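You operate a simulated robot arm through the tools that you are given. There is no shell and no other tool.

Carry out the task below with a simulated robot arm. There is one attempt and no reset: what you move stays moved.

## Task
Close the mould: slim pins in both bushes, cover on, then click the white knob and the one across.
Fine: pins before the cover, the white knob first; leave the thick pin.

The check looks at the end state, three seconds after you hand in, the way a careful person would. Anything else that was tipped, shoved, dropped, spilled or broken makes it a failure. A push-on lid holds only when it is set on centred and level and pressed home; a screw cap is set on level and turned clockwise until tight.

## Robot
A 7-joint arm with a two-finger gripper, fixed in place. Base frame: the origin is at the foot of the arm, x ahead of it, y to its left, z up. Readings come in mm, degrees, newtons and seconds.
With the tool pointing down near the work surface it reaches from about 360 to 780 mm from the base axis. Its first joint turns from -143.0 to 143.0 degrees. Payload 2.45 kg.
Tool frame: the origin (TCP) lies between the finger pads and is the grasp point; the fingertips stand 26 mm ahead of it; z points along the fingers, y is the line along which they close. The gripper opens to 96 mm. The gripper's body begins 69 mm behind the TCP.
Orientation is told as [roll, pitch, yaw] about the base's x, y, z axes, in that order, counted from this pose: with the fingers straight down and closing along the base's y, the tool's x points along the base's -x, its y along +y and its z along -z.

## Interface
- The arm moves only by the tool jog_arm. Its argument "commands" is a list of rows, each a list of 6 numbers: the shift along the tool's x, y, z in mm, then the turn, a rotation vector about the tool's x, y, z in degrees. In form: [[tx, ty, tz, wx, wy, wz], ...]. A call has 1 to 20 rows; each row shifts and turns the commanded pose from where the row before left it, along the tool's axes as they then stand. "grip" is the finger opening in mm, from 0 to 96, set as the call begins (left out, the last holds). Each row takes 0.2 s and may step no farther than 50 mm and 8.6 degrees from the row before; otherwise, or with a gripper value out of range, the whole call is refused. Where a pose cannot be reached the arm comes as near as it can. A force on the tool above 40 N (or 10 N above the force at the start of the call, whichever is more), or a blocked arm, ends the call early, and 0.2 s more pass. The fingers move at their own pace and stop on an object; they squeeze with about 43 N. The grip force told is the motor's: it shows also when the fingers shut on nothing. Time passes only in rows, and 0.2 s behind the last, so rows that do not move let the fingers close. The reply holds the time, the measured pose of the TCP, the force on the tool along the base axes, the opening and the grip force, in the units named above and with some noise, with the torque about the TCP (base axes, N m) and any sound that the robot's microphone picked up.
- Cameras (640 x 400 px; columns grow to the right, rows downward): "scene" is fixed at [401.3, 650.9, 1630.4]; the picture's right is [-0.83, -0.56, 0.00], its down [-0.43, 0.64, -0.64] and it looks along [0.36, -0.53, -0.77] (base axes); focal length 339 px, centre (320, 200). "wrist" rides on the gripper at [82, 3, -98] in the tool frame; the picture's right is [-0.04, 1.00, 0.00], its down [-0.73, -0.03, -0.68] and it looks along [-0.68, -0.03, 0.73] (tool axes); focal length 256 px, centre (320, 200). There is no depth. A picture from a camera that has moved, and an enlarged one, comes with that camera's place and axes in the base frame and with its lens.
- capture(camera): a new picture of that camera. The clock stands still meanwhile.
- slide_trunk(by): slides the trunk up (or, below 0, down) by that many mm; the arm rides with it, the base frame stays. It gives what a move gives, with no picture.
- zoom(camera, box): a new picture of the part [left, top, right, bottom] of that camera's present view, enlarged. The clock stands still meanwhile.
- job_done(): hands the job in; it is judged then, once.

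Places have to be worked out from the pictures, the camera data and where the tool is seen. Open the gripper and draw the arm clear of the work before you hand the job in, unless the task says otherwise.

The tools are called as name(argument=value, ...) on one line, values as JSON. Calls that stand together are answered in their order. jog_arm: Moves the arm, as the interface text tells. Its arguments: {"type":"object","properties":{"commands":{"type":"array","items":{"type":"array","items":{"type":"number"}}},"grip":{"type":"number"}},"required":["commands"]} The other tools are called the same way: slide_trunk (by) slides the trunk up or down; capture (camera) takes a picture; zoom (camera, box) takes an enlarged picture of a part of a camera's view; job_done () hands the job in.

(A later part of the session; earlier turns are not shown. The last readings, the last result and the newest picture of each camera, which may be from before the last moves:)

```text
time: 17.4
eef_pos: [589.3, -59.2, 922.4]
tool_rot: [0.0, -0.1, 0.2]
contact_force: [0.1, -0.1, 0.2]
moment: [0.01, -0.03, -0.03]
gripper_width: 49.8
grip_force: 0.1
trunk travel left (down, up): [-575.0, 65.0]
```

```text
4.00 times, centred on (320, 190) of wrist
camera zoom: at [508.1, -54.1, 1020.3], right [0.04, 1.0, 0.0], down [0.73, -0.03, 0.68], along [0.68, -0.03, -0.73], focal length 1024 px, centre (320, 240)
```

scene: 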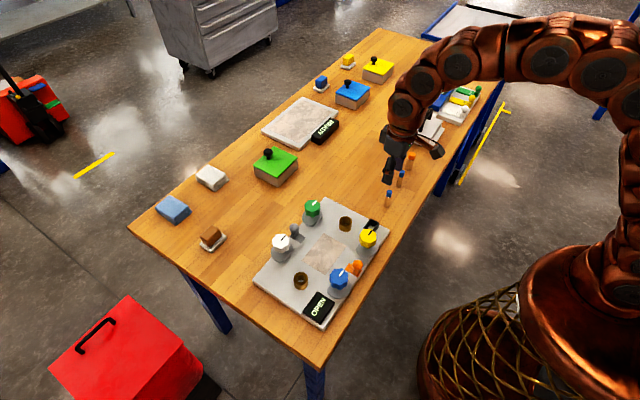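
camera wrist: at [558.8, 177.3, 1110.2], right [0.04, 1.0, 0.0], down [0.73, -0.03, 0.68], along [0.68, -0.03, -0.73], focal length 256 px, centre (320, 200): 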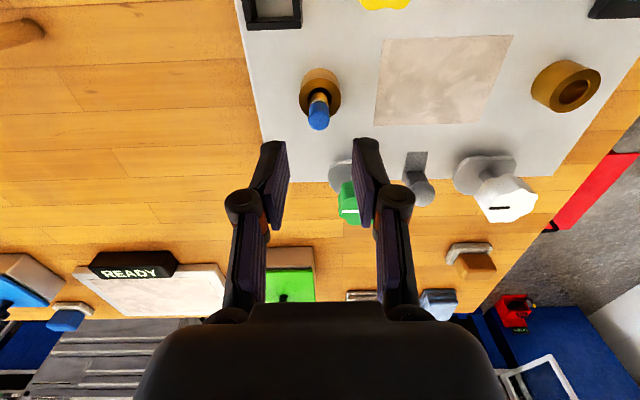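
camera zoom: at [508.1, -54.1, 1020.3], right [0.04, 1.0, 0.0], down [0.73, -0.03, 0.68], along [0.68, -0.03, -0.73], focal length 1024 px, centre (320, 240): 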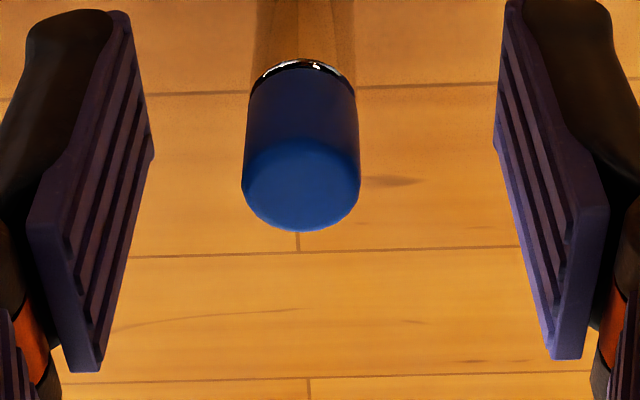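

Pin B's cap is ~2.4 mm to the -y side; I trim (+1.5, -2.4), lower 10 mm to match the first grasp, and check before closing.

jog_arm(commands=[[-1.5, -2.4, 0, 0, 0, 0], [0, 0, 9.5, 0, 0, 0], [0, 0, 0, 0, 0, 0]])

zoom(camera="wrist", box=[240, 140, 400, 240])

```text
time: 18.2
eef_pos: [592.5, -62.0, 913.4]
tool_rot: [0.0, -0.1, 0.0]
contact_force: [-0.4, 0.6, 0.8]
moment: [0.0, 0.01, -0.03]
gripper_width: 49.8
grip_force: 0.0
trunk travel left (down, up): [-575.0, 65.0]
```

```text
4.00 times, centred on (320, 190) of wrist
camera zoom: at [510.8, -56.9, 1012.1], right [0.04, 1.0, 0.0], down [0.73, -0.03, 0.68], along [0.68, -0.03, -0.73], focal length 1024 px, centre (320, 240)
```

zoom: 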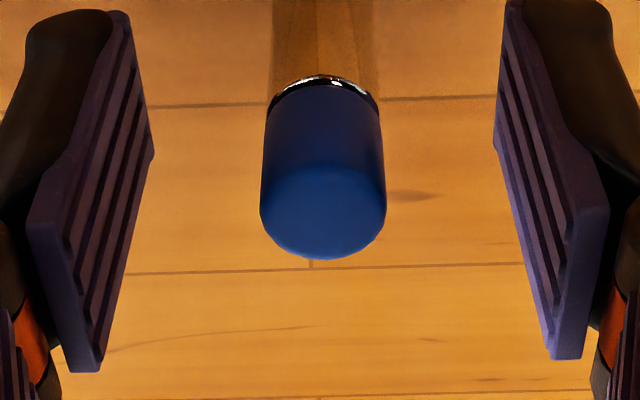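

Compared with the first grasp, the tool is ~2 mm too far out; I correct that and close on pin B.

jog_arm(commands=[[2, 0.2, 0, 0, 0, 0], [0, 0, 0, 0, 0, 0]])

jog_arm(commands=[[0, 0, 0, 0, 0, 0], [0, 0, 0, 0, 0, 0], [0, 0, 0, 0, 0, 0], [0, 0, 0, 0, 0, 0]], grip=5)

zoom(camera="wrist", box=[240, 100, 400, 240])

```text
time: 18.8
eef_pos: [589.9, -61.5, 913.0]
tool_rot: [0.0, 0.0, 0.0]
contact_force: [-0.4, 0.6, -0.1]
moment: [0.02, -0.02, 0.02]
gripper_width: 50.0
grip_force: 0.0
trunk travel left (down, up): [-575.0, 65.0]
```

```text
time: 19.8
eef_pos: [589.6, -61.0, 913.1]
tool_rot: [-0.1, -0.1, 0.0]
contact_force: [0.1, 0.1, -0.8]
moment: [-0.01, 0.0, 0.01]
gripper_width: 13.8
grip_force: 39.5
trunk travel left (down, up): [-575.0, 65.0]
```

```text
2.86 times, centred on (320, 170) of wrist
camera zoom: at [508.6, -56.6, 1012.3], right [0.04, 1.0, 0.0], down [0.73, -0.03, 0.68], along [0.68, -0.03, -0.73], focal length 731 px, centre (320, 286)
```

zoom: 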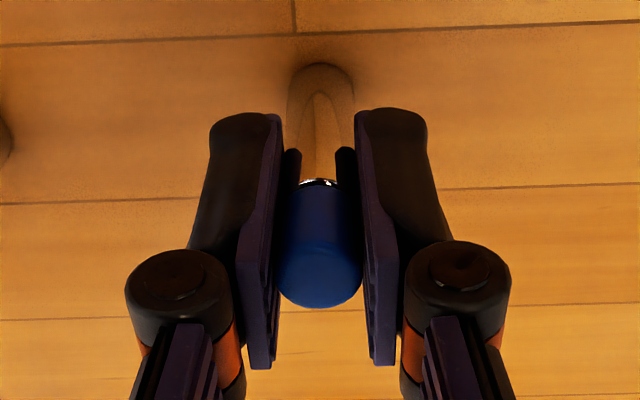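

Pin B is held just like pin A. I lift it well clear (z≈1033) and carry it over the mould to the far bush near (641,373.5).

jog_arm(commands=[[0, 0, -30, 0, 0, 0], [0, 0, -30, 0, 0, 0], [0, 0, -30, 0, 0, 0], [0, 0, -30, 0, 0, 0], [-5.1, 43.4, 0, 0, 0, 0], [-5.1, 43.4, 0, 0, 0, 0], [-5.1, 43.4, 0, 0, 0, 0], [-5.1, 43.4, 0, 0, 0, 0], [-5.1, 43.4, 0, 0, 0, 0], [-5.1, 43.4, 0, 0, 0, 0], [-5.1, 43.4, 0, 0, 0, 0], [-5.1, 43.4, 0, 0, 0, 0], [-5.1, 43.4, 0, 0, 0, 0], [-5.1, 43.4, 0, 0, 0, 0], [0, 0, 0, 0, 0, 0]])

capture(camera="wrist")

zoom(camera="wrist", box=[250, 60, 390, 200])

zoom(camera="scene", box=[260, 220, 340, 300])

```text
time: 23.0
eef_pos: [640.5, 373.4, 1031.1]
tool_rot: [0.0, 0.1, 0.0]
contact_force: [0.4, 0.3, -0.9]
moment: [-0.06, 0.02, -0.01]
gripper_width: 13.8
grip_force: 40.2
trunk travel left (down, up): [-575.0, 65.0]
```

```text
taken
camera wrist: at [559.6, 377.6, 1129.7], right [0.04, 1.0, 0.0], down [0.73, -0.03, 0.68], along [0.68, -0.03, -0.73], focal length 256 px, centre (320, 200)
```

wrist: 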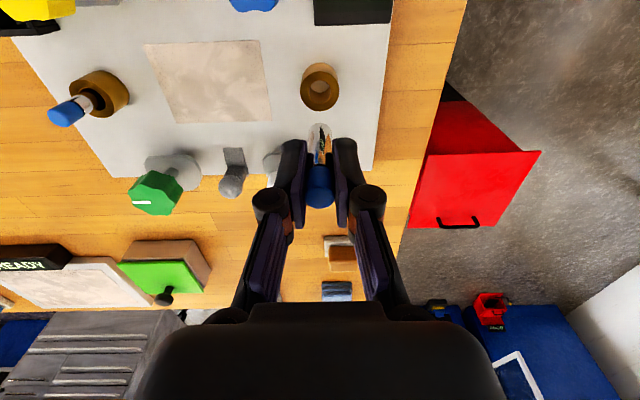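

```text
2.86 times, centred on (320, 130) of wrist
camera zoom: at [559.6, 377.6, 1129.7], right [0.04, 1.0, 0.0], down [0.73, -0.03, 0.68], along [0.68, -0.03, -0.73], focal length 731 px, centre (320, 400)
```

zoom: 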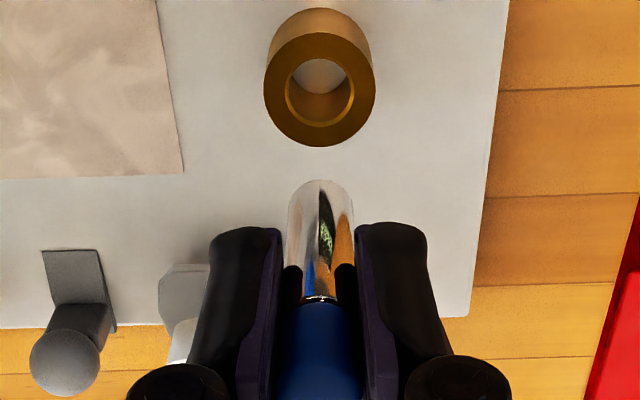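

```text
5.00 times, centred on (300, 260) of scene
camera zoom: at [401.3, 650.9, 1630.4], right [-0.83, -0.56, 0.0], down [-0.43, 0.64, -0.64], along [0.36, -0.53, -0.77], focal length 1695 px, centre (420, -100)
```

zoom: 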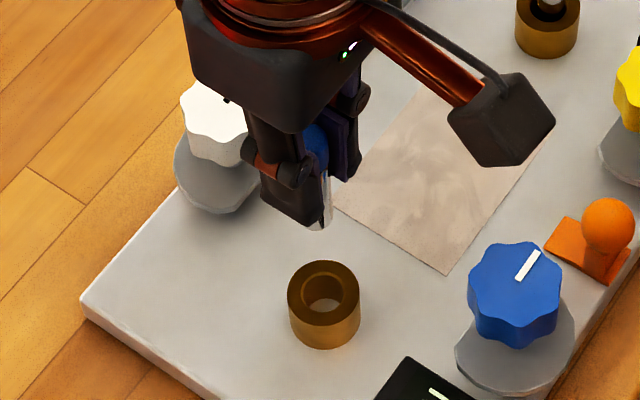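

The far bush appears nearly straight below the pin. I lower to the same comparison height as before (TCP z≈971) and look again.

jog_arm(commands=[[0, 0, 30, 0, 0, 0], [0, 0, 32, 0, 0, 0], [0, 0, 0, 0, 0, 0]])

zoom(camera="wrist", box=[270, 80, 370, 180])

zoom(camera="scene", box=[280, 255, 325, 290])

```text
time: 23.8
eef_pos: [641.2, 370.1, 971.0]
tool_rot: [-0.1, 0.0, 0.0]
contact_force: [-0.2, -0.4, -0.6]
moment: [-0.02, 0.02, -0.01]
gripper_width: 13.5
grip_force: 40.4
trunk travel left (down, up): [-575.0, 65.0]
```

```text
4.00 times, centred on (320, 130) of wrist
camera zoom: at [559.9, 374.7, 1069.3], right [0.04, 1.0, 0.0], down [0.73, -0.03, 0.68], along [0.68, -0.03, -0.73], focal length 1024 px, centre (320, 480)
```

zoom: 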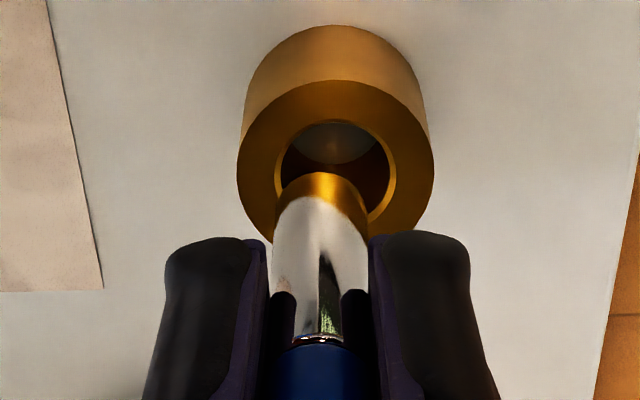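

```text
11.43 times, centred on (302, 272) of scene
camera zoom: at [401.3, 650.9, 1630.4], right [-0.83, -0.56, 0.0], down [-0.43, 0.64, -0.64], along [0.36, -0.53, -0.77], focal length 3874 px, centre (520, -629)
```

zoom: 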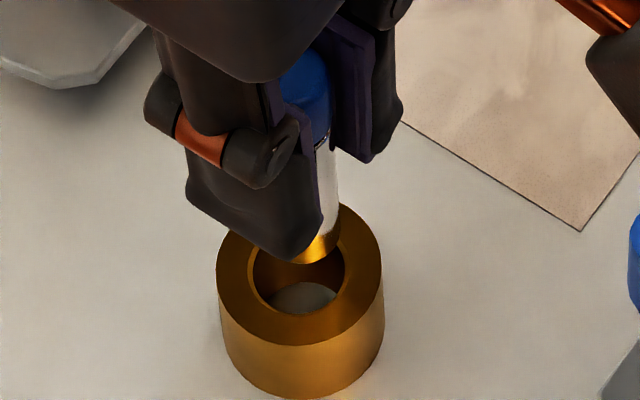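

The bush is ~2.7 mm to the +y side of the pin, x about right. I shift +2.7 mm in y and re-check before inserting.

jog_arm(commands=[[-0.2, 2.7, 0, 0, 0, 0], [0, 0, 0, 0, 0, 0]])

zoom(camera="wrist", box=[270, 80, 370, 180])

zoom(camera="scene", box=[280, 255, 325, 290])

```text
time: 24.4
eef_pos: [642.0, 373.7, 971.3]
tool_rot: [0.0, 0.0, -0.1]
contact_force: [-0.5, -0.3, -0.5]
moment: [0.0, 0.0, 0.01]
gripper_width: 13.9
grip_force: 40.3
trunk travel left (down, up): [-575.0, 65.0]
```

```text
4.00 times, centred on (320, 130) of wrist
camera zoom: at [560.3, 377.7, 1070.1], right [0.04, 1.0, 0.0], down [0.73, -0.03, 0.68], along [0.68, -0.03, -0.73], focal length 1024 px, centre (320, 480)
```

zoom: 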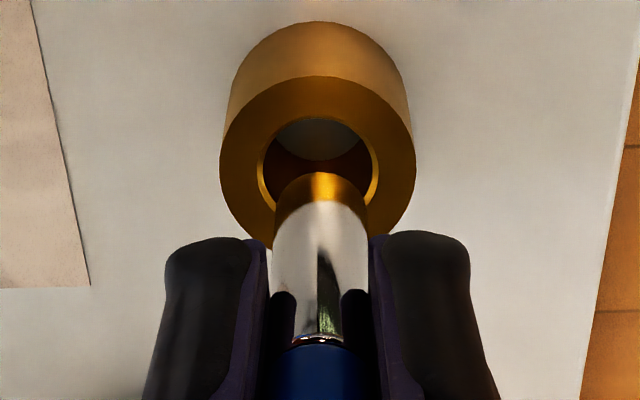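

```text
11.43 times, centred on (302, 272) of scene
camera zoom: at [401.3, 650.9, 1630.4], right [-0.83, -0.56, 0.0], down [-0.43, 0.64, -0.64], along [0.36, -0.53, -0.77], focal length 3874 px, centre (520, -629)
```

zoom: 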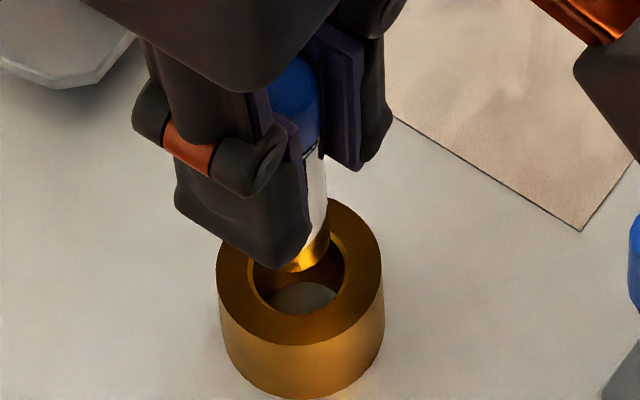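

The picture now nearly matches the first bush just before its insertion; the pin looks ~1 mm far in x, so I trim that and lower into the hole.

jog_arm(commands=[[1, 0, 4, 0, 0, 0], [0, 0, 5, 0, 0, 0], [0, 0, 5, 0, 0, 0], [0, 0, 5, 0, 0, 0]])

zoom(camera="wrist", box=[270, 80, 370, 180])

zoom(camera="scene", box=[280, 255, 325, 290])

```text
time: 25.4
eef_pos: [641.1, 374.5, 953.7]
tool_rot: [0.0, 0.0, 0.0]
contact_force: [0.7, -0.8, -0.6]
moment: [-0.02, -0.01, 0.01]
gripper_width: 13.6
grip_force: 40.2
trunk travel left (down, up): [-575.0, 65.0]
```

```text
4.00 times, centred on (320, 130) of wrist
camera zoom: at [559.4, 379.2, 1051.9], right [0.04, 1.0, 0.0], down [0.73, -0.03, 0.68], along [0.68, -0.03, -0.73], focal length 1024 px, centre (320, 480)
```

zoom: 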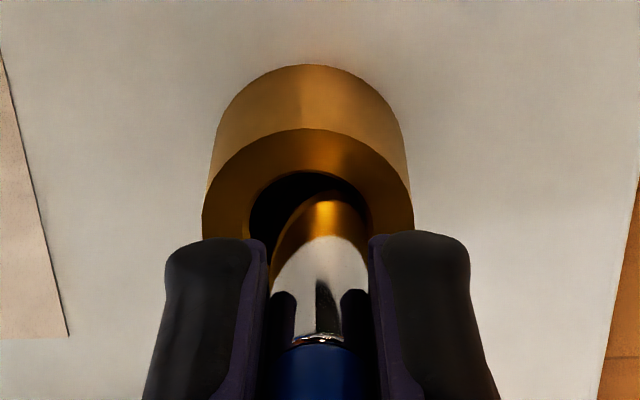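

```text
11.43 times, centred on (302, 272) of scene
camera zoom: at [401.3, 650.9, 1630.4], right [-0.83, -0.56, 0.0], down [-0.43, 0.64, -0.64], along [0.36, -0.53, -0.77], focal length 3874 px, centre (520, -629)
```

zoom: 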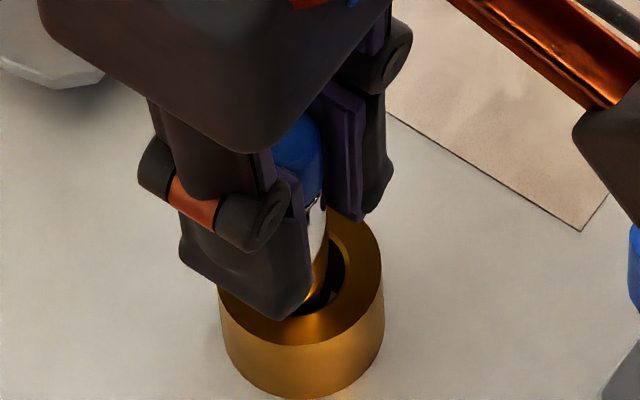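

The tip is inside but sits ~1.7 mm to the +y side of the hole centre. I recentre before continuing down.

jog_arm(commands=[[0, -1.7, 0, 0, 0, 0], [0, 0, 0, 0, 0, 0]])

zoom(camera="wrist", box=[270, 80, 370, 180])

```text
time: 26.0
eef_pos: [639.6, 372.8, 954.3]
tool_rot: [0.0, 0.0, 0.0]
contact_force: [-0.8, 0.6, -0.6]
moment: [-0.01, -0.01, 0.01]
gripper_width: 14.0
grip_force: 40.7
trunk travel left (down, up): [-575.0, 65.0]
```

```text
4.00 times, centred on (320, 130) of wrist
camera zoom: at [559.0, 377.2, 1051.9], right [0.04, 1.0, 0.0], down [0.73, -0.03, 0.68], along [0.68, -0.03, -0.73], focal length 1024 px, centre (320, 480)
```

zoom: 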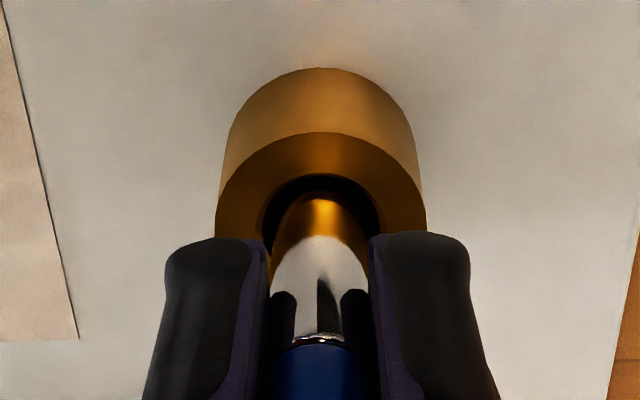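

Centred now. I lower in steps to TCP z≈937, then finer until it seats.

jog_arm(commands=[[0, 0, 4, 0, 0, 0], [0, 0, 4, 0, 0, 0], [0, 0, 4, 0, 0, 0], [0, 0, 3, 0, 0, 0], [0, 0, 0, 0, 0, 0]])

zoom(camera="wrist", box=[270, 80, 370, 180])

```text
time: 27.2
eef_pos: [640.4, 373.6, 938.2]
tool_rot: [-0.1, 0.0, 0.0]
contact_force: [0.6, -0.2, -0.9]
moment: [0.02, 0.02, 0.03]
gripper_width: 13.4
grip_force: 39.6
trunk travel left (down, up): [-575.0, 65.0]
```

```text
4.00 times, centred on (320, 130) of wrist
camera zoom: at [559.1, 377.6, 1036.7], right [0.04, 1.0, 0.0], down [0.73, -0.03, 0.68], along [0.68, -0.03, -0.73], focal length 1024 px, centre (320, 480)
```

zoom: 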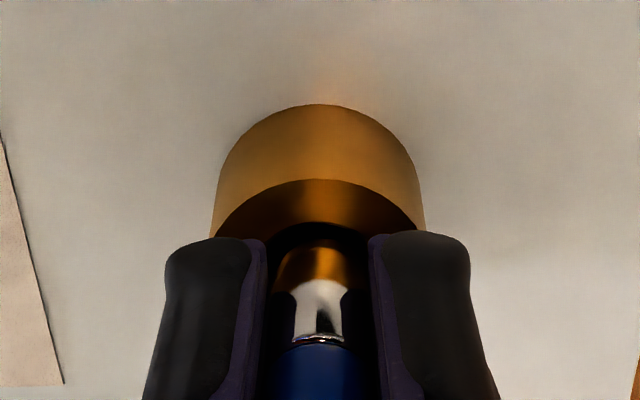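

Still free of contact and centred. Finer steps down to seat.

jog_arm(commands=[[0, 0, 1.5, 0, 0, 0], [0, 0, 1.5, 0, 0, 0], [0, 0, 1, 0, 0, 0]])

```text
time: 28.0
eef_pos: [640.2, 373.4, 934.6]
tool_rot: [-0.1, 0.0, 0.0]
contact_force: [0.0, -0.7, -0.3]
moment: [0.0, 0.0, 0.01]
gripper_width: 13.8
grip_force: 40.1
trunk travel left (down, up): [-575.0, 65.0]
```

jog_arm(commands=[[0, 0, 1, 0, 0, 0], [0, 0, 1, 0, 0, 0], [0, 0, 0, 0, 0, 0]])

```text
time: 28.8
eef_pos: [640.1, 372.5, 933.6]
tool_rot: [0.1, -0.2, -0.1]
contact_force: [2.5, -0.4, 10.4]
moment: [-0.02, -0.16, 0.02]
gripper_width: 13.6
grip_force: 40.0
trunk travel left (down, up): [-575.0, 65.0]
```

The same ~10 N seating force appears at the same height as before. I open the fingers, rise, and inspect both pins.

jog_arm(commands=[[0, 0, -0.5, 0, 0, 0], [0, 0, 0, 0, 0, 0], [0, 0, 0, 0, 0, 0]], grip=36)

jog_arm(commands=[[0, 0, -20, 0, 0, 0], [0, 0, -30, 0, 0, 0], [0, 0, -40, 0, 0, 0], [0, 0, -30, 0, 0, 0]])

zoom(camera="scene", box=[240, 180, 400, 330])

capture(camera="wrist")

```text
time: 29.6
eef_pos: [640.9, 372.7, 933.8]
tool_rot: [0.0, 0.0, 0.0]
contact_force: [0.8, 0.0, 0.1]
moment: [0.0, -0.05, 0.0]
gripper_width: 35.8
grip_force: 0.0
trunk travel left (down, up): [-575.0, 65.0]
```

```text
time: 30.6
eef_pos: [637.2, 369.7, 1048.6]
tool_rot: [0.0, -0.1, -0.1]
contact_force: [-0.4, -0.4, 0.3]
moment: [0.01, 0.03, 0.0]
gripper_width: 35.9
grip_force: 0.0
out of reach, approached as far as the arm can: row 4
trunk travel left (down, up): [-575.0, 65.0]
```

```text
2.67 times, centred on (320, 255) of scene
camera zoom: at [401.3, 650.9, 1630.4], right [-0.83, -0.56, 0.0], down [-0.43, 0.64, -0.64], along [0.36, -0.53, -0.77], focal length 904 px, centre (320, 53)
```

zoom: 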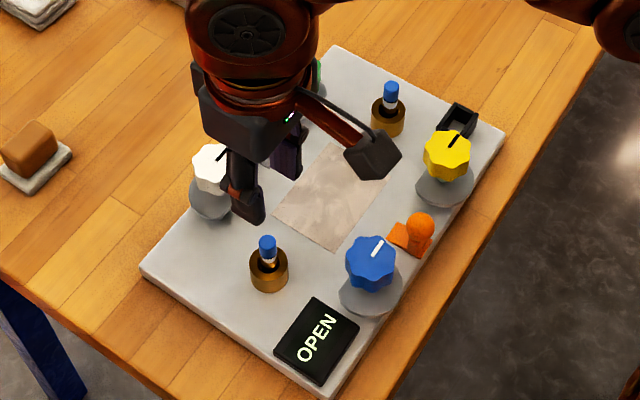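

```text
taken
camera wrist: at [555.8, 374.2, 1147.0], right [0.04, 1.0, 0.0], down [0.73, -0.03, 0.68], along [0.68, -0.03, -0.73], focal length 256 px, centre (320, 200)
```

wrist: 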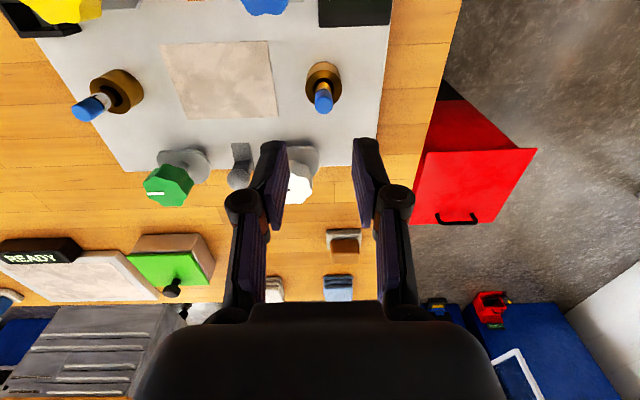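

Both slim pins stand seated in the bushes. Next the cover: I travel back at safe height to view it closely and measure its handle.

jog_arm(commands=[[20, -40, 0, 0, 0, 0], [20, -40, 0, 0, 0, 0], [20, -40, 0, 0, 0, 0], [20, -40, 0, 0, 0, 0], [20, -40, 0, 0, 0, 0], [20, -40, 0, 0, 0, 0], [15, -45, 0, 0, 0, 0], [10, -45, 0, 0, 0, 0], [0, -48, 0, 0, 0, 0], [0, -48, 0, 0, 0, 0], [0, -48, 0, 0, 0, 0], [0, -48, 0, 0, 0, 0], [0, -48, 0, 0, 0, 0], [0, -48, 0, 0, 0, 0], [0, -48, 0, 0, 0, 0], [0, -48, 0, 0, 0, 0], [0, -13, 0, 0, 0, 0]], grip=60)

capture(camera="wrist")

zoom(camera="wrist", box=[220, 80, 420, 220])

zoom(camera="scene", box=[390, 90, 460, 160])

```text
time: 34.2
eef_pos: [492.3, -358.8, 1048.5]
tool_rot: [0.0, 0.0, 0.0]
contact_force: [-0.1, -0.1, 0.3]
moment: [0.02, -0.01, 0.02]
gripper_width: 60.0
grip_force: 0.0
trunk travel left (down, up): [-575.0, 65.0]
```

```text
taken
camera wrist: at [410.3, -354.0, 1147.3], right [0.04, 1.0, 0.0], down [0.73, -0.03, 0.68], along [0.68, -0.03, -0.73], focal length 256 px, centre (320, 200)
```

wrist: 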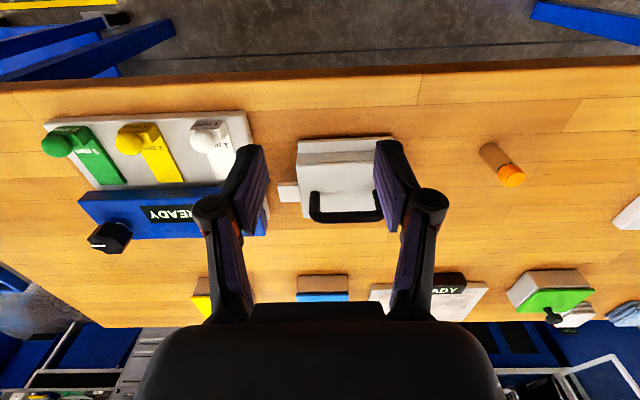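

```text
2.86 times, centred on (320, 150) of wrist
camera zoom: at [410.3, -354.0, 1147.3], right [0.04, 1.0, 0.0], down [0.73, -0.03, 0.68], along [0.68, -0.03, -0.73], focal length 731 px, centre (320, 343)
```

zoom: 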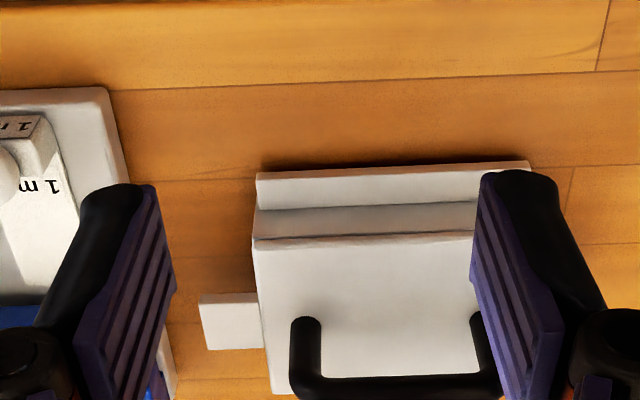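

```text
5.71 times, centred on (425, 125) of scene
camera zoom: at [401.3, 650.9, 1630.4], right [-0.83, -0.56, 0.0], down [-0.43, 0.64, -0.64], along [0.36, -0.53, -0.77], focal length 1937 px, centre (-280, 629)
```

zoom: 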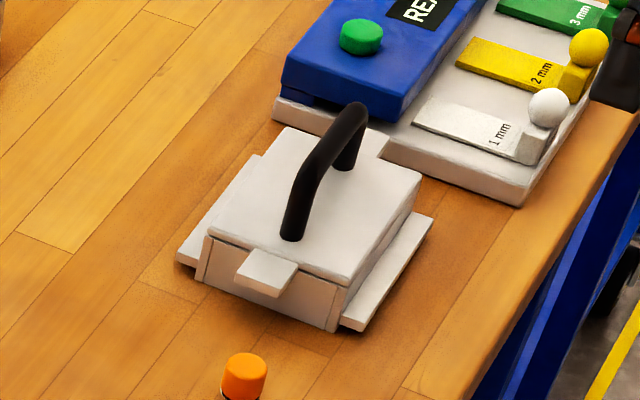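

From the wrist view the cover centre is about (630,-331): lid top z≈900, handle bar along y at z≈937 (ends y≈-369 and -293). I turn the tool 90° so the fingers close across the bar, staying at safe height.

jog_arm(commands=[[0, 0, 0, 0, 0, 8.18], [0, 0, 0, 0, 0, 8.18], [0, 0, 0, 0, 0, 8.18], [0, 0, 0, 0, 0, 8.18], [0, 0, 0, 0, 0, 8.18], [0, 0, 0, 0, 0, 8.18], [0, 0, 0, 0, 0, 8.18], [0, 0, 0, 0, 0, 8.18], [0, 0, 0, 0, 0, 8.18], [0, 0, 0, 0, 0, 8.18], [0, 0, 0, 0, 0, 8.2], [0, 0, 0, 0, 0, 0]], grip=60)

capture(camera="wrist")

```text
time: 36.8
eef_pos: [493.1, -355.8, 1048.9]
tool_rot: [0.0, 0.0, -90.2]
contact_force: [-1.3, -1.0, 0.3]
moment: [-0.01, -0.01, -0.01]
gripper_width: 60.1
grip_force: 0.1
trunk travel left (down, up): [-575.0, 65.0]
```

```text
taken
camera wrist: at [496.1, -273.8, 1148.1], right [1.0, -0.04, 0.0], down [-0.03, -0.73, 0.68], along [-0.03, -0.68, -0.73], focal length 256 px, centre (320, 200)
```

wrist: 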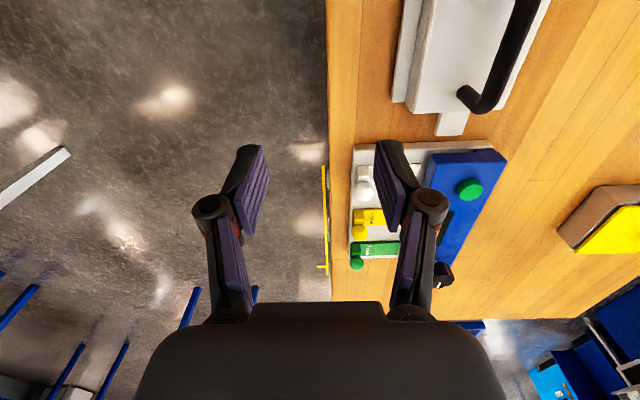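

The turn worked (yaw -90). Now I move over the cover's handle and look down along the bar.

jog_arm(commands=[[8.7, 45.7, 10, 0, 0, 0], [8.7, 45.7, 10, 0, 0, 0], [8.7, 45.7, 10, 0, 0, 0], [0, 0, 0, 0, 0, 0]])

capture(camera="wrist")

zoom(camera="wrist", box=[240, 60, 400, 200])

zoom(camera="scene", box=[390, 70, 470, 150])

```text
time: 37.8
eef_pos: [629.9, -332.9, 1019.5]
tool_rot: [0.0, 0.0, -90.1]
contact_force: [-0.4, 0.5, -0.5]
moment: [-0.05, -0.03, -0.03]
gripper_width: 59.8
grip_force: 0.1
trunk travel left (down, up): [-575.0, 65.0]
```

```text
taken
camera wrist: at [633.7, -249.5, 1118.8], right [1.0, -0.04, 0.0], down [-0.03, -0.73, 0.68], along [-0.03, -0.68, -0.73], focal length 256 px, centre (320, 200)
```

wrist: 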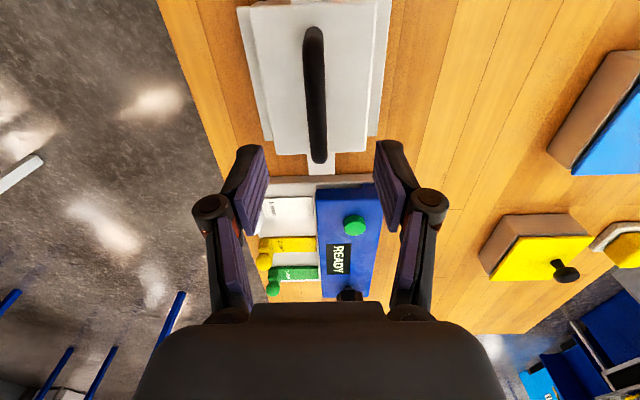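

```text
2.86 times, centred on (320, 130) of wrist
camera zoom: at [633.7, -249.5, 1118.8], right [1.0, -0.04, 0.0], down [-0.03, -0.73, 0.68], along [-0.03, -0.68, -0.73], focal length 731 px, centre (320, 400)
```

zoom: 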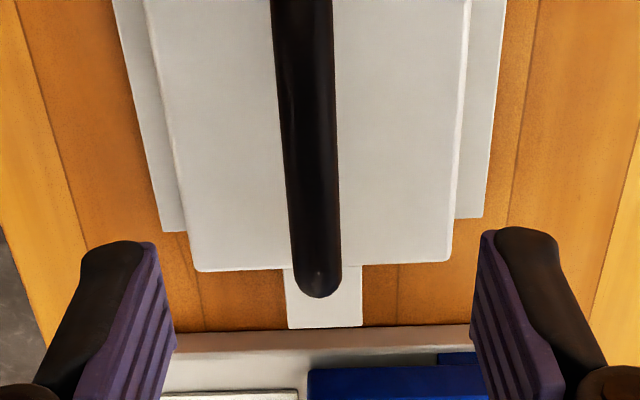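

```text
5.00 times, centred on (430, 110) of scene
camera zoom: at [401.3, 650.9, 1630.4], right [-0.83, -0.56, 0.0], down [-0.43, 0.64, -0.64], along [0.36, -0.53, -0.77], focal length 1695 px, centre (-230, 650)
```

zoom: 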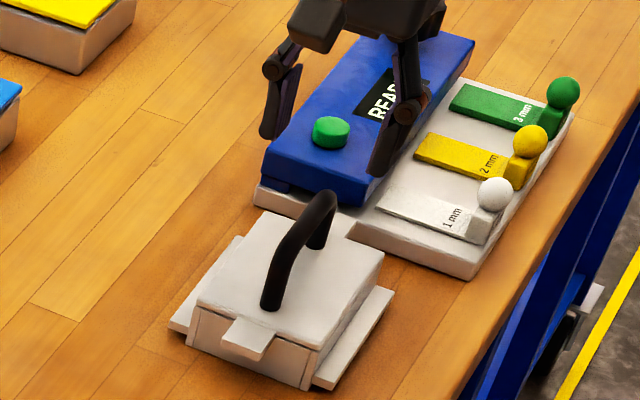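

The bar is ~2.3 mm to the -x side of the tool and square with it. I correct that and descend partway, then check clearances around the handle.

jog_arm(commands=[[1.5, -2.3, 20, 0, 0, 0], [0, 0, 20, 0, 0, 0], [0, 0, 20, 0, 0, 0], [0, 0, 0, 0, 0, 0]], grip=44)

capture(camera="wrist")

zoom(camera="scene", box=[390, 70, 470, 150])

```text
time: 38.8
eef_pos: [625.4, -329.8, 960.8]
tool_rot: [0.2, 0.0, -90.1]
contact_force: [0.1, -0.5, 0.2]
moment: [0.02, -0.03, 0.03]
gripper_width: 43.9
grip_force: 0.1
trunk travel left (down, up): [-575.0, 65.0]
```

```text
taken
camera wrist: at [630.6, -247.1, 1059.1], right [1.0, -0.04, 0.0], down [-0.03, -0.73, 0.68], along [-0.03, -0.68, -0.73], focal length 256 px, centre (320, 200)
```

wrist: 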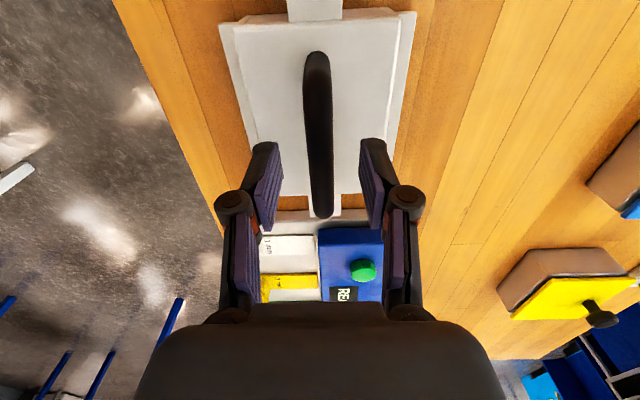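

```text
5.00 times, centred on (430, 110) of scene
camera zoom: at [401.3, 650.9, 1630.4], right [-0.83, -0.56, 0.0], down [-0.43, 0.64, -0.64], along [0.36, -0.53, -0.77], focal length 1695 px, centre (-230, 650)
```

zoom: 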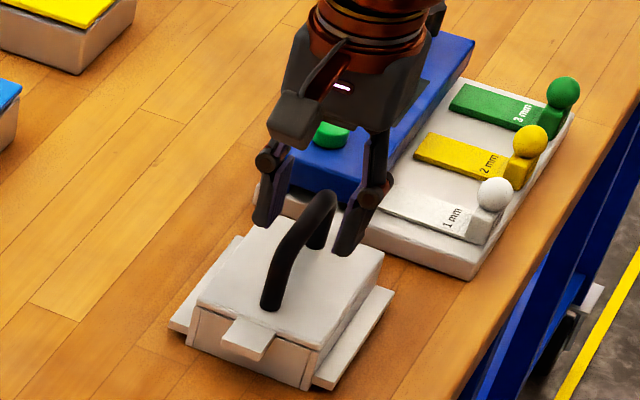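

The handle is centred on the tool in both directions. I descend the last 22 mm (tips ~12 mm above the lid) and close on the bar.

jog_arm(commands=[[0, 0, 8, 0, 0, 0], [0, 0, 8, 0, 0, 0], [0, 0, 6, 0, 0, 0], [0, 0, 0, 0, 0, 0]])

capture(camera="wrist")

zoom(camera="scene", box=[400, 90, 450, 140])

```text
time: 39.8
eef_pos: [626.6, -329.8, 939.5]
tool_rot: [0.0, 0.0, -89.9]
contact_force: [-1.4, 1.2, 0.6]
moment: [0.02, -0.02, -0.02]
gripper_width: 43.9
grip_force: 0.1
trunk travel left (down, up): [-575.0, 65.0]
```

```text
taken
camera wrist: at [630.0, -246.1, 1036.2], right [1.0, -0.04, 0.0], down [-0.03, -0.73, 0.68], along [-0.03, -0.68, -0.73], focal length 256 px, centre (320, 200)
```

wrist: 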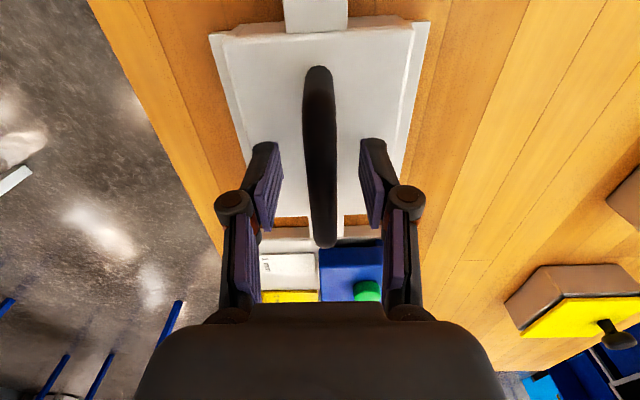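

```text
8.00 times, centred on (425, 115) of scene
camera zoom: at [401.3, 650.9, 1630.4], right [-0.83, -0.56, 0.0], down [-0.43, 0.64, -0.64], along [0.36, -0.53, -0.77], focal length 2712 px, centre (-520, 880)
```

zoom: 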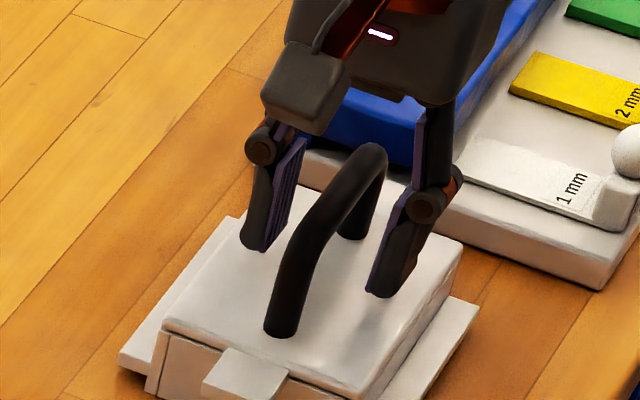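

Fingers straddle the bar above the lid. I close the gripper on it.

jog_arm(commands=[[0, 0, 0, 0, 0, 0], [0, 0, 0, 0, 0, 0], [0, 0, 0, 0, 0, 0], [0, 0, 0, 0, 0, 0]], grip=3)

zoom(camera="scene", box=[400, 90, 450, 140])

zoom(camera="wrist", box=[200, 0, 440, 260])

```text
time: 40.8
eef_pos: [626.3, -328.6, 938.1]
tool_rot: [0.0, 0.0, -90.0]
contact_force: [2.8, -0.4, 0.6]
moment: [-0.1, 0.0, 0.17]
gripper_width: 12.1
grip_force: 39.2
trunk travel left (down, up): [-575.0, 65.0]
```

```text
8.00 times, centred on (425, 115) of scene
camera zoom: at [401.3, 650.9, 1630.4], right [-0.83, -0.56, 0.0], down [-0.43, 0.64, -0.64], along [0.36, -0.53, -0.77], focal length 2712 px, centre (-520, 880)
```

zoom: 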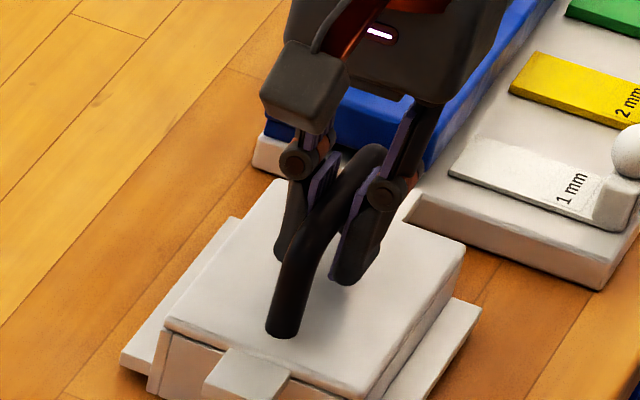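

```text
1.54 times, centred on (320, 130) of wrist
camera zoom: at [630.3, -246.1, 1036.5], right [1.0, -0.04, 0.0], down [-0.03, -0.73, 0.68], along [-0.03, -0.68, -0.73], focal length 394 px, centre (320, 308)
```

zoom: 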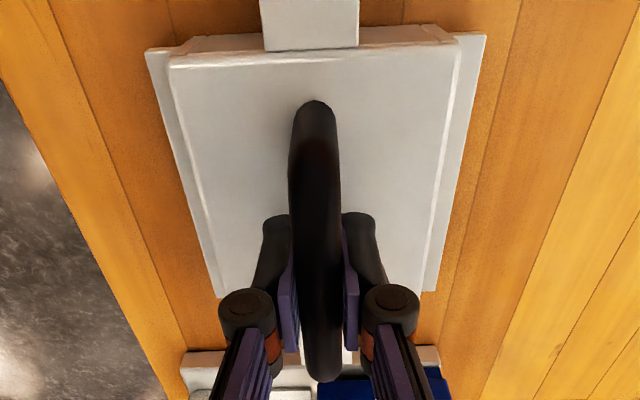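

Bar gripped at 12 mm. I lift 25 mm slowly and check load and tilt.

jog_arm(commands=[[0, 0, -4, 0, 0, 0], [0, 0, -7, 0, 0, 0], [0, 0, -7, 0, 0, 0], [0, 0, -7, 0, 0, 0], [0, 0, 0, 0, 0, 0]])

zoom(camera="scene", box=[390, 80, 460, 150])

zoom(camera="wrist", box=[200, 0, 440, 260])

```text
time: 42.0
eef_pos: [626.3, -328.7, 962.7]
tool_rot: [0.0, -0.1, -90.0]
contact_force: [0.2, 0.1, -7.5]
moment: [0.0, 0.0, -0.01]
gripper_width: 12.0
grip_force: 38.8
trunk travel left (down, up): [-575.0, 65.0]
```

```text
5.71 times, centred on (425, 115) of scene
camera zoom: at [401.3, 650.9, 1630.4], right [-0.83, -0.56, 0.0], down [-0.43, 0.64, -0.64], along [0.36, -0.53, -0.77], focal length 1937 px, centre (-280, 686)
```

zoom: 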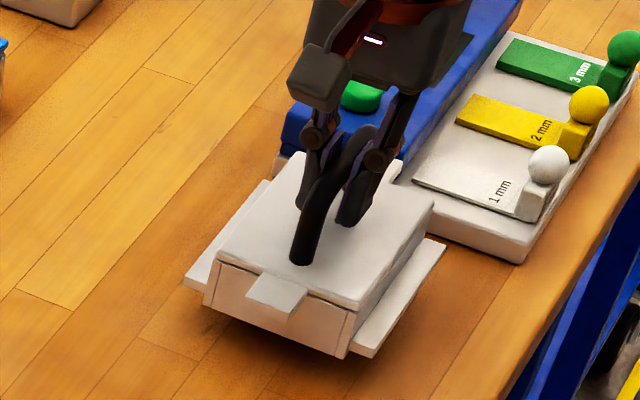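

```text
1.54 times, centred on (320, 130) of wrist
camera zoom: at [630.8, -245.9, 1060.8], right [1.0, -0.04, 0.0], down [-0.03, -0.73, 0.68], along [-0.03, -0.68, -0.73], focal length 394 px, centre (320, 308)
```

zoom: 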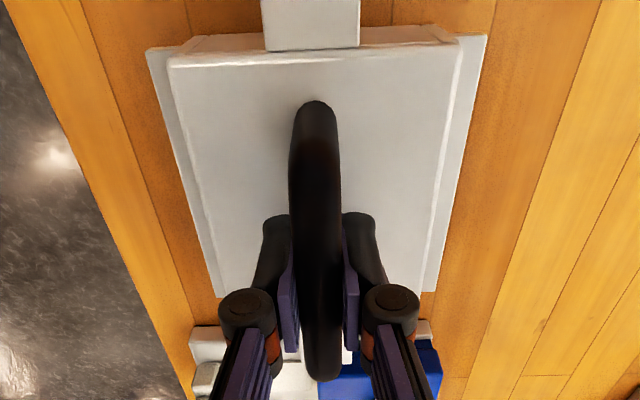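

The cover hangs level (≈7 N). I raise it so its underside clears the knobs and pins, then carry it along y to above the mould, at a gentle speed.

jog_arm(commands=[[0, 0, -14, 0, 0, 0], [0, 0, -20, 0, 0, 0], [0, 0, -20, 0, 0, 0], [0, 0, -20, 0, 0, 0], [0, 0, -11, 0, 0, 0], [0, 0, 0, 0, 0, 0]])

jog_arm(commands=[[15, 0.5, 0, 0, 0, 0], [30, 0.8, 0, 0, 0, 0], [30, 0.8, 0, 0, 0, 0], [30, 0.8, 0, 0, 0, 0], [30, 0.8, 0, 0, 0, 0], [30, 0.8, 0, 0, 0, 0], [30, 0.8, 0, 0, 0, 0], [30, 0.8, 0, 0, 0, 0], [30, 0.8, 0, 0, 0, 0], [30, 0.8, 0, 0, 0, 0], [30, 0.8, 0, 0, 0, 0], [30, 0.8, 0, 0, 0, 0], [30, 0.8, 0, 0, 0, 0], [30, 0.8, 0, 0, 0, 0], [30, 0.8, 0, 0, 0, 0], [30, 0.8, 0, 0, 0, 0], [30, 0.8, 0, 0, 0, 0], [30, 0.8, 0, 0, 0, 0], [30, 0.8, 0, 0, 0, 0], [20, 0.8, 0, 0, 0, 0]])

capture(camera="wrist")

zoom(camera="scene", box=[230, 160, 410, 330])

```text
time: 43.4
eef_pos: [626.0, -328.0, 1046.0]
tool_rot: [0.0, 0.0, -90.1]
contact_force: [0.8, -0.5, -7.6]
moment: [0.02, 0.0, -0.03]
gripper_width: 12.2
grip_force: 39.1
trunk travel left (down, up): [-575.0, 65.0]
```

```text
time: 47.6
eef_pos: [642.6, 246.5, 1048.4]
tool_rot: [0.1, 0.0, -90.0]
contact_force: [0.2, -0.2, -8.2]
moment: [0.04, 0.01, -0.02]
gripper_width: 11.8
grip_force: 39.0
trunk travel left (down, up): [-575.0, 65.0]
```

```text
taken
camera wrist: at [646.7, 328.3, 1146.5], right [1.0, -0.04, 0.0], down [-0.03, -0.73, 0.68], along [-0.03, -0.68, -0.73], focal length 256 px, centre (320, 200)
```

wrist: 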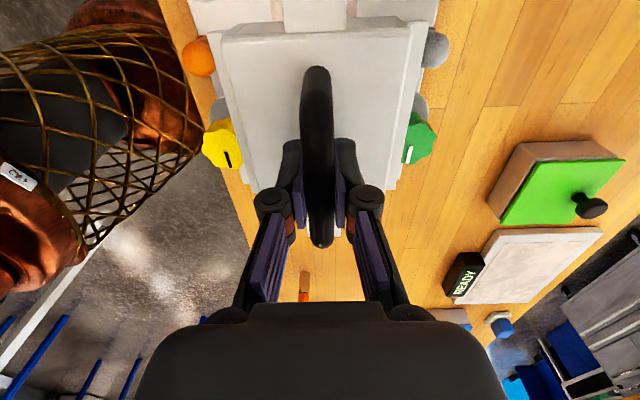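

```text
2.35 times, centred on (320, 245) of scene
camera zoom: at [401.3, 650.9, 1630.4], right [-0.83, -0.56, 0.0], down [-0.43, 0.64, -0.64], along [0.36, -0.53, -0.77], focal length 798 px, centre (320, 94)
```

zoom: 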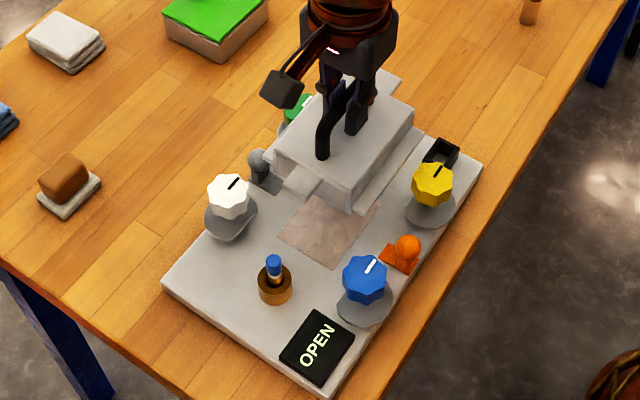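

Cover is hovering over the mould's near end. I bring it to the mould's centre in y and look at the gaps to the knobs on both sides.

jog_arm(commands=[[15, 0, 0, 0, 0, 0], [13, 0, 0, 0, 0, 0], [0, 0, 0, 0, 0, 0], [0, 0, 0, 0, 0, 0]])

capture(camera="wrist")

zoom(camera="wrist", box=[180, 0, 460, 200])

zoom(camera="scene", box=[260, 170, 390, 300])

```text
time: 48.6
eef_pos: [642.9, 274.8, 1048.3]
tool_rot: [0.0, 0.1, -90.0]
contact_force: [0.6, -0.5, -8.0]
moment: [0.04, 0.01, -0.03]
gripper_width: 12.2
grip_force: 39.0
trunk travel left (down, up): [-575.0, 65.0]
```

```text
taken
camera wrist: at [647.2, 357.0, 1145.9], right [1.0, -0.04, 0.0], down [-0.03, -0.73, 0.68], along [-0.03, -0.68, -0.73], focal length 256 px, centre (320, 200)
```

wrist: 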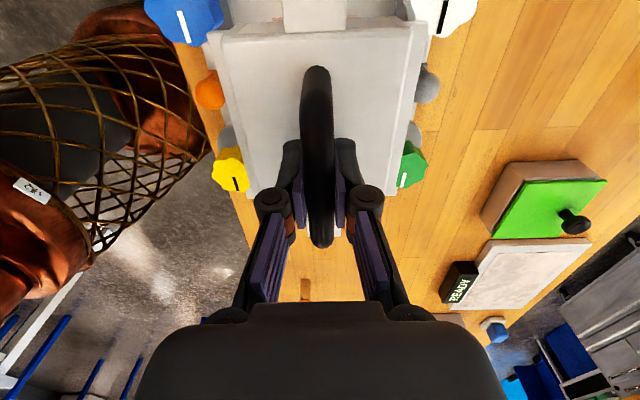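

```text
2.00 times, centred on (320, 100) of wrist
camera zoom: at [647.2, 357.0, 1145.9], right [1.0, -0.04, 0.0], down [-0.03, -0.73, 0.68], along [-0.03, -0.68, -0.73], focal length 512 px, centre (320, 400)
```

zoom: 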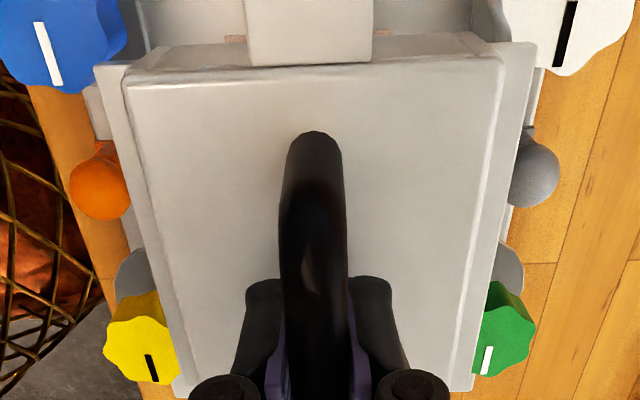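

```text
3.08 times, centred on (325, 235) of scene
camera zoom: at [401.3, 650.9, 1630.4], right [-0.83, -0.56, 0.0], down [-0.43, 0.64, -0.64], along [0.36, -0.53, -0.77], focal length 1043 px, centre (305, 92)
```

zoom: 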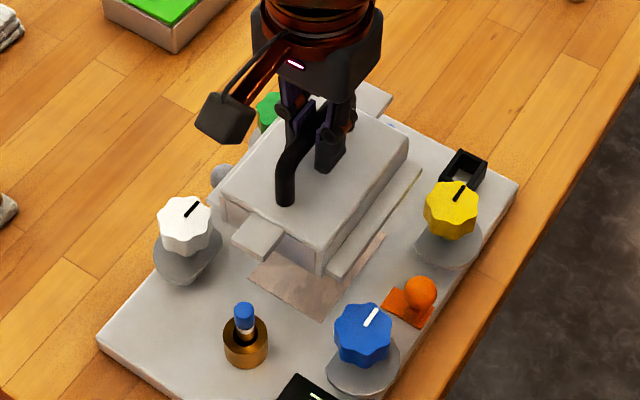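

Flange width (~119–122 mm) is close to the gap between knobs, so x-centring matters. I lower to where the flange is just above the knob tops and compare gaps directly.

jog_arm(commands=[[1, 0, 6, 0, 0, 0], [0, 0, 7, 0, 0, 0], [0, 0, 0, 0, 0, 0], [0, 0, 0, 0, 0, 0]])

zoom(camera="wrist", box=[180, 0, 460, 200])

zoom(camera="scene", box=[270, 190, 320, 260])

zoom(camera="scene", box=[320, 200, 390, 290])

```text
time: 49.6
eef_pos: [643.9, 276.2, 1035.1]
tool_rot: [-0.1, 0.0, -90.0]
contact_force: [-0.2, -0.9, -8.0]
moment: [0.02, 0.01, -0.03]
gripper_width: 11.8
grip_force: 38.4
trunk travel left (down, up): [-575.0, 65.0]
```

```text
2.00 times, centred on (320, 100) of wrist
camera zoom: at [646.8, 358.4, 1132.9], right [1.0, -0.04, 0.0], down [-0.03, -0.73, 0.68], along [-0.03, -0.68, -0.73], focal length 512 px, centre (320, 400)
```

zoom: 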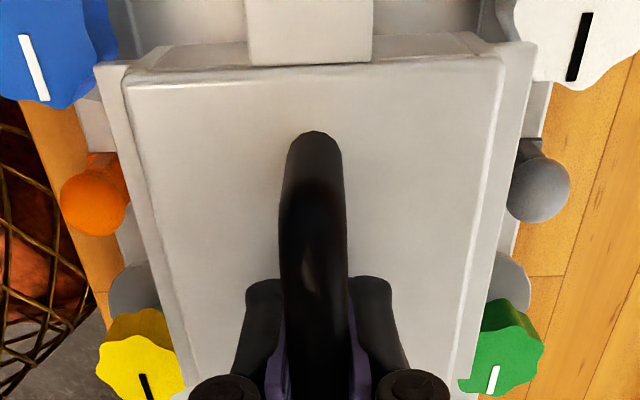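

```text
5.71 times, centred on (295, 225) of scene
camera zoom: at [401.3, 650.9, 1630.4], right [-0.83, -0.56, 0.0], down [-0.43, 0.64, -0.64], along [0.36, -0.53, -0.77], focal length 1937 px, centre (463, 57)
```

zoom: 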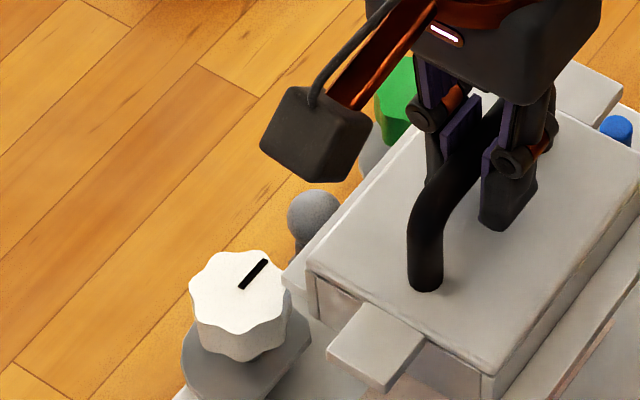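

```text
4.44 times, centred on (355, 245) of scene
camera zoom: at [401.3, 650.9, 1630.4], right [-0.83, -0.56, 0.0], down [-0.43, 0.64, -0.64], along [0.36, -0.53, -0.77], focal length 1507 px, centre (164, 0)
```

zoom: 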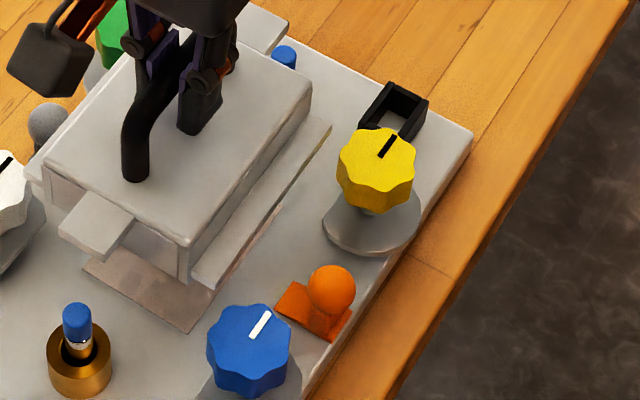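

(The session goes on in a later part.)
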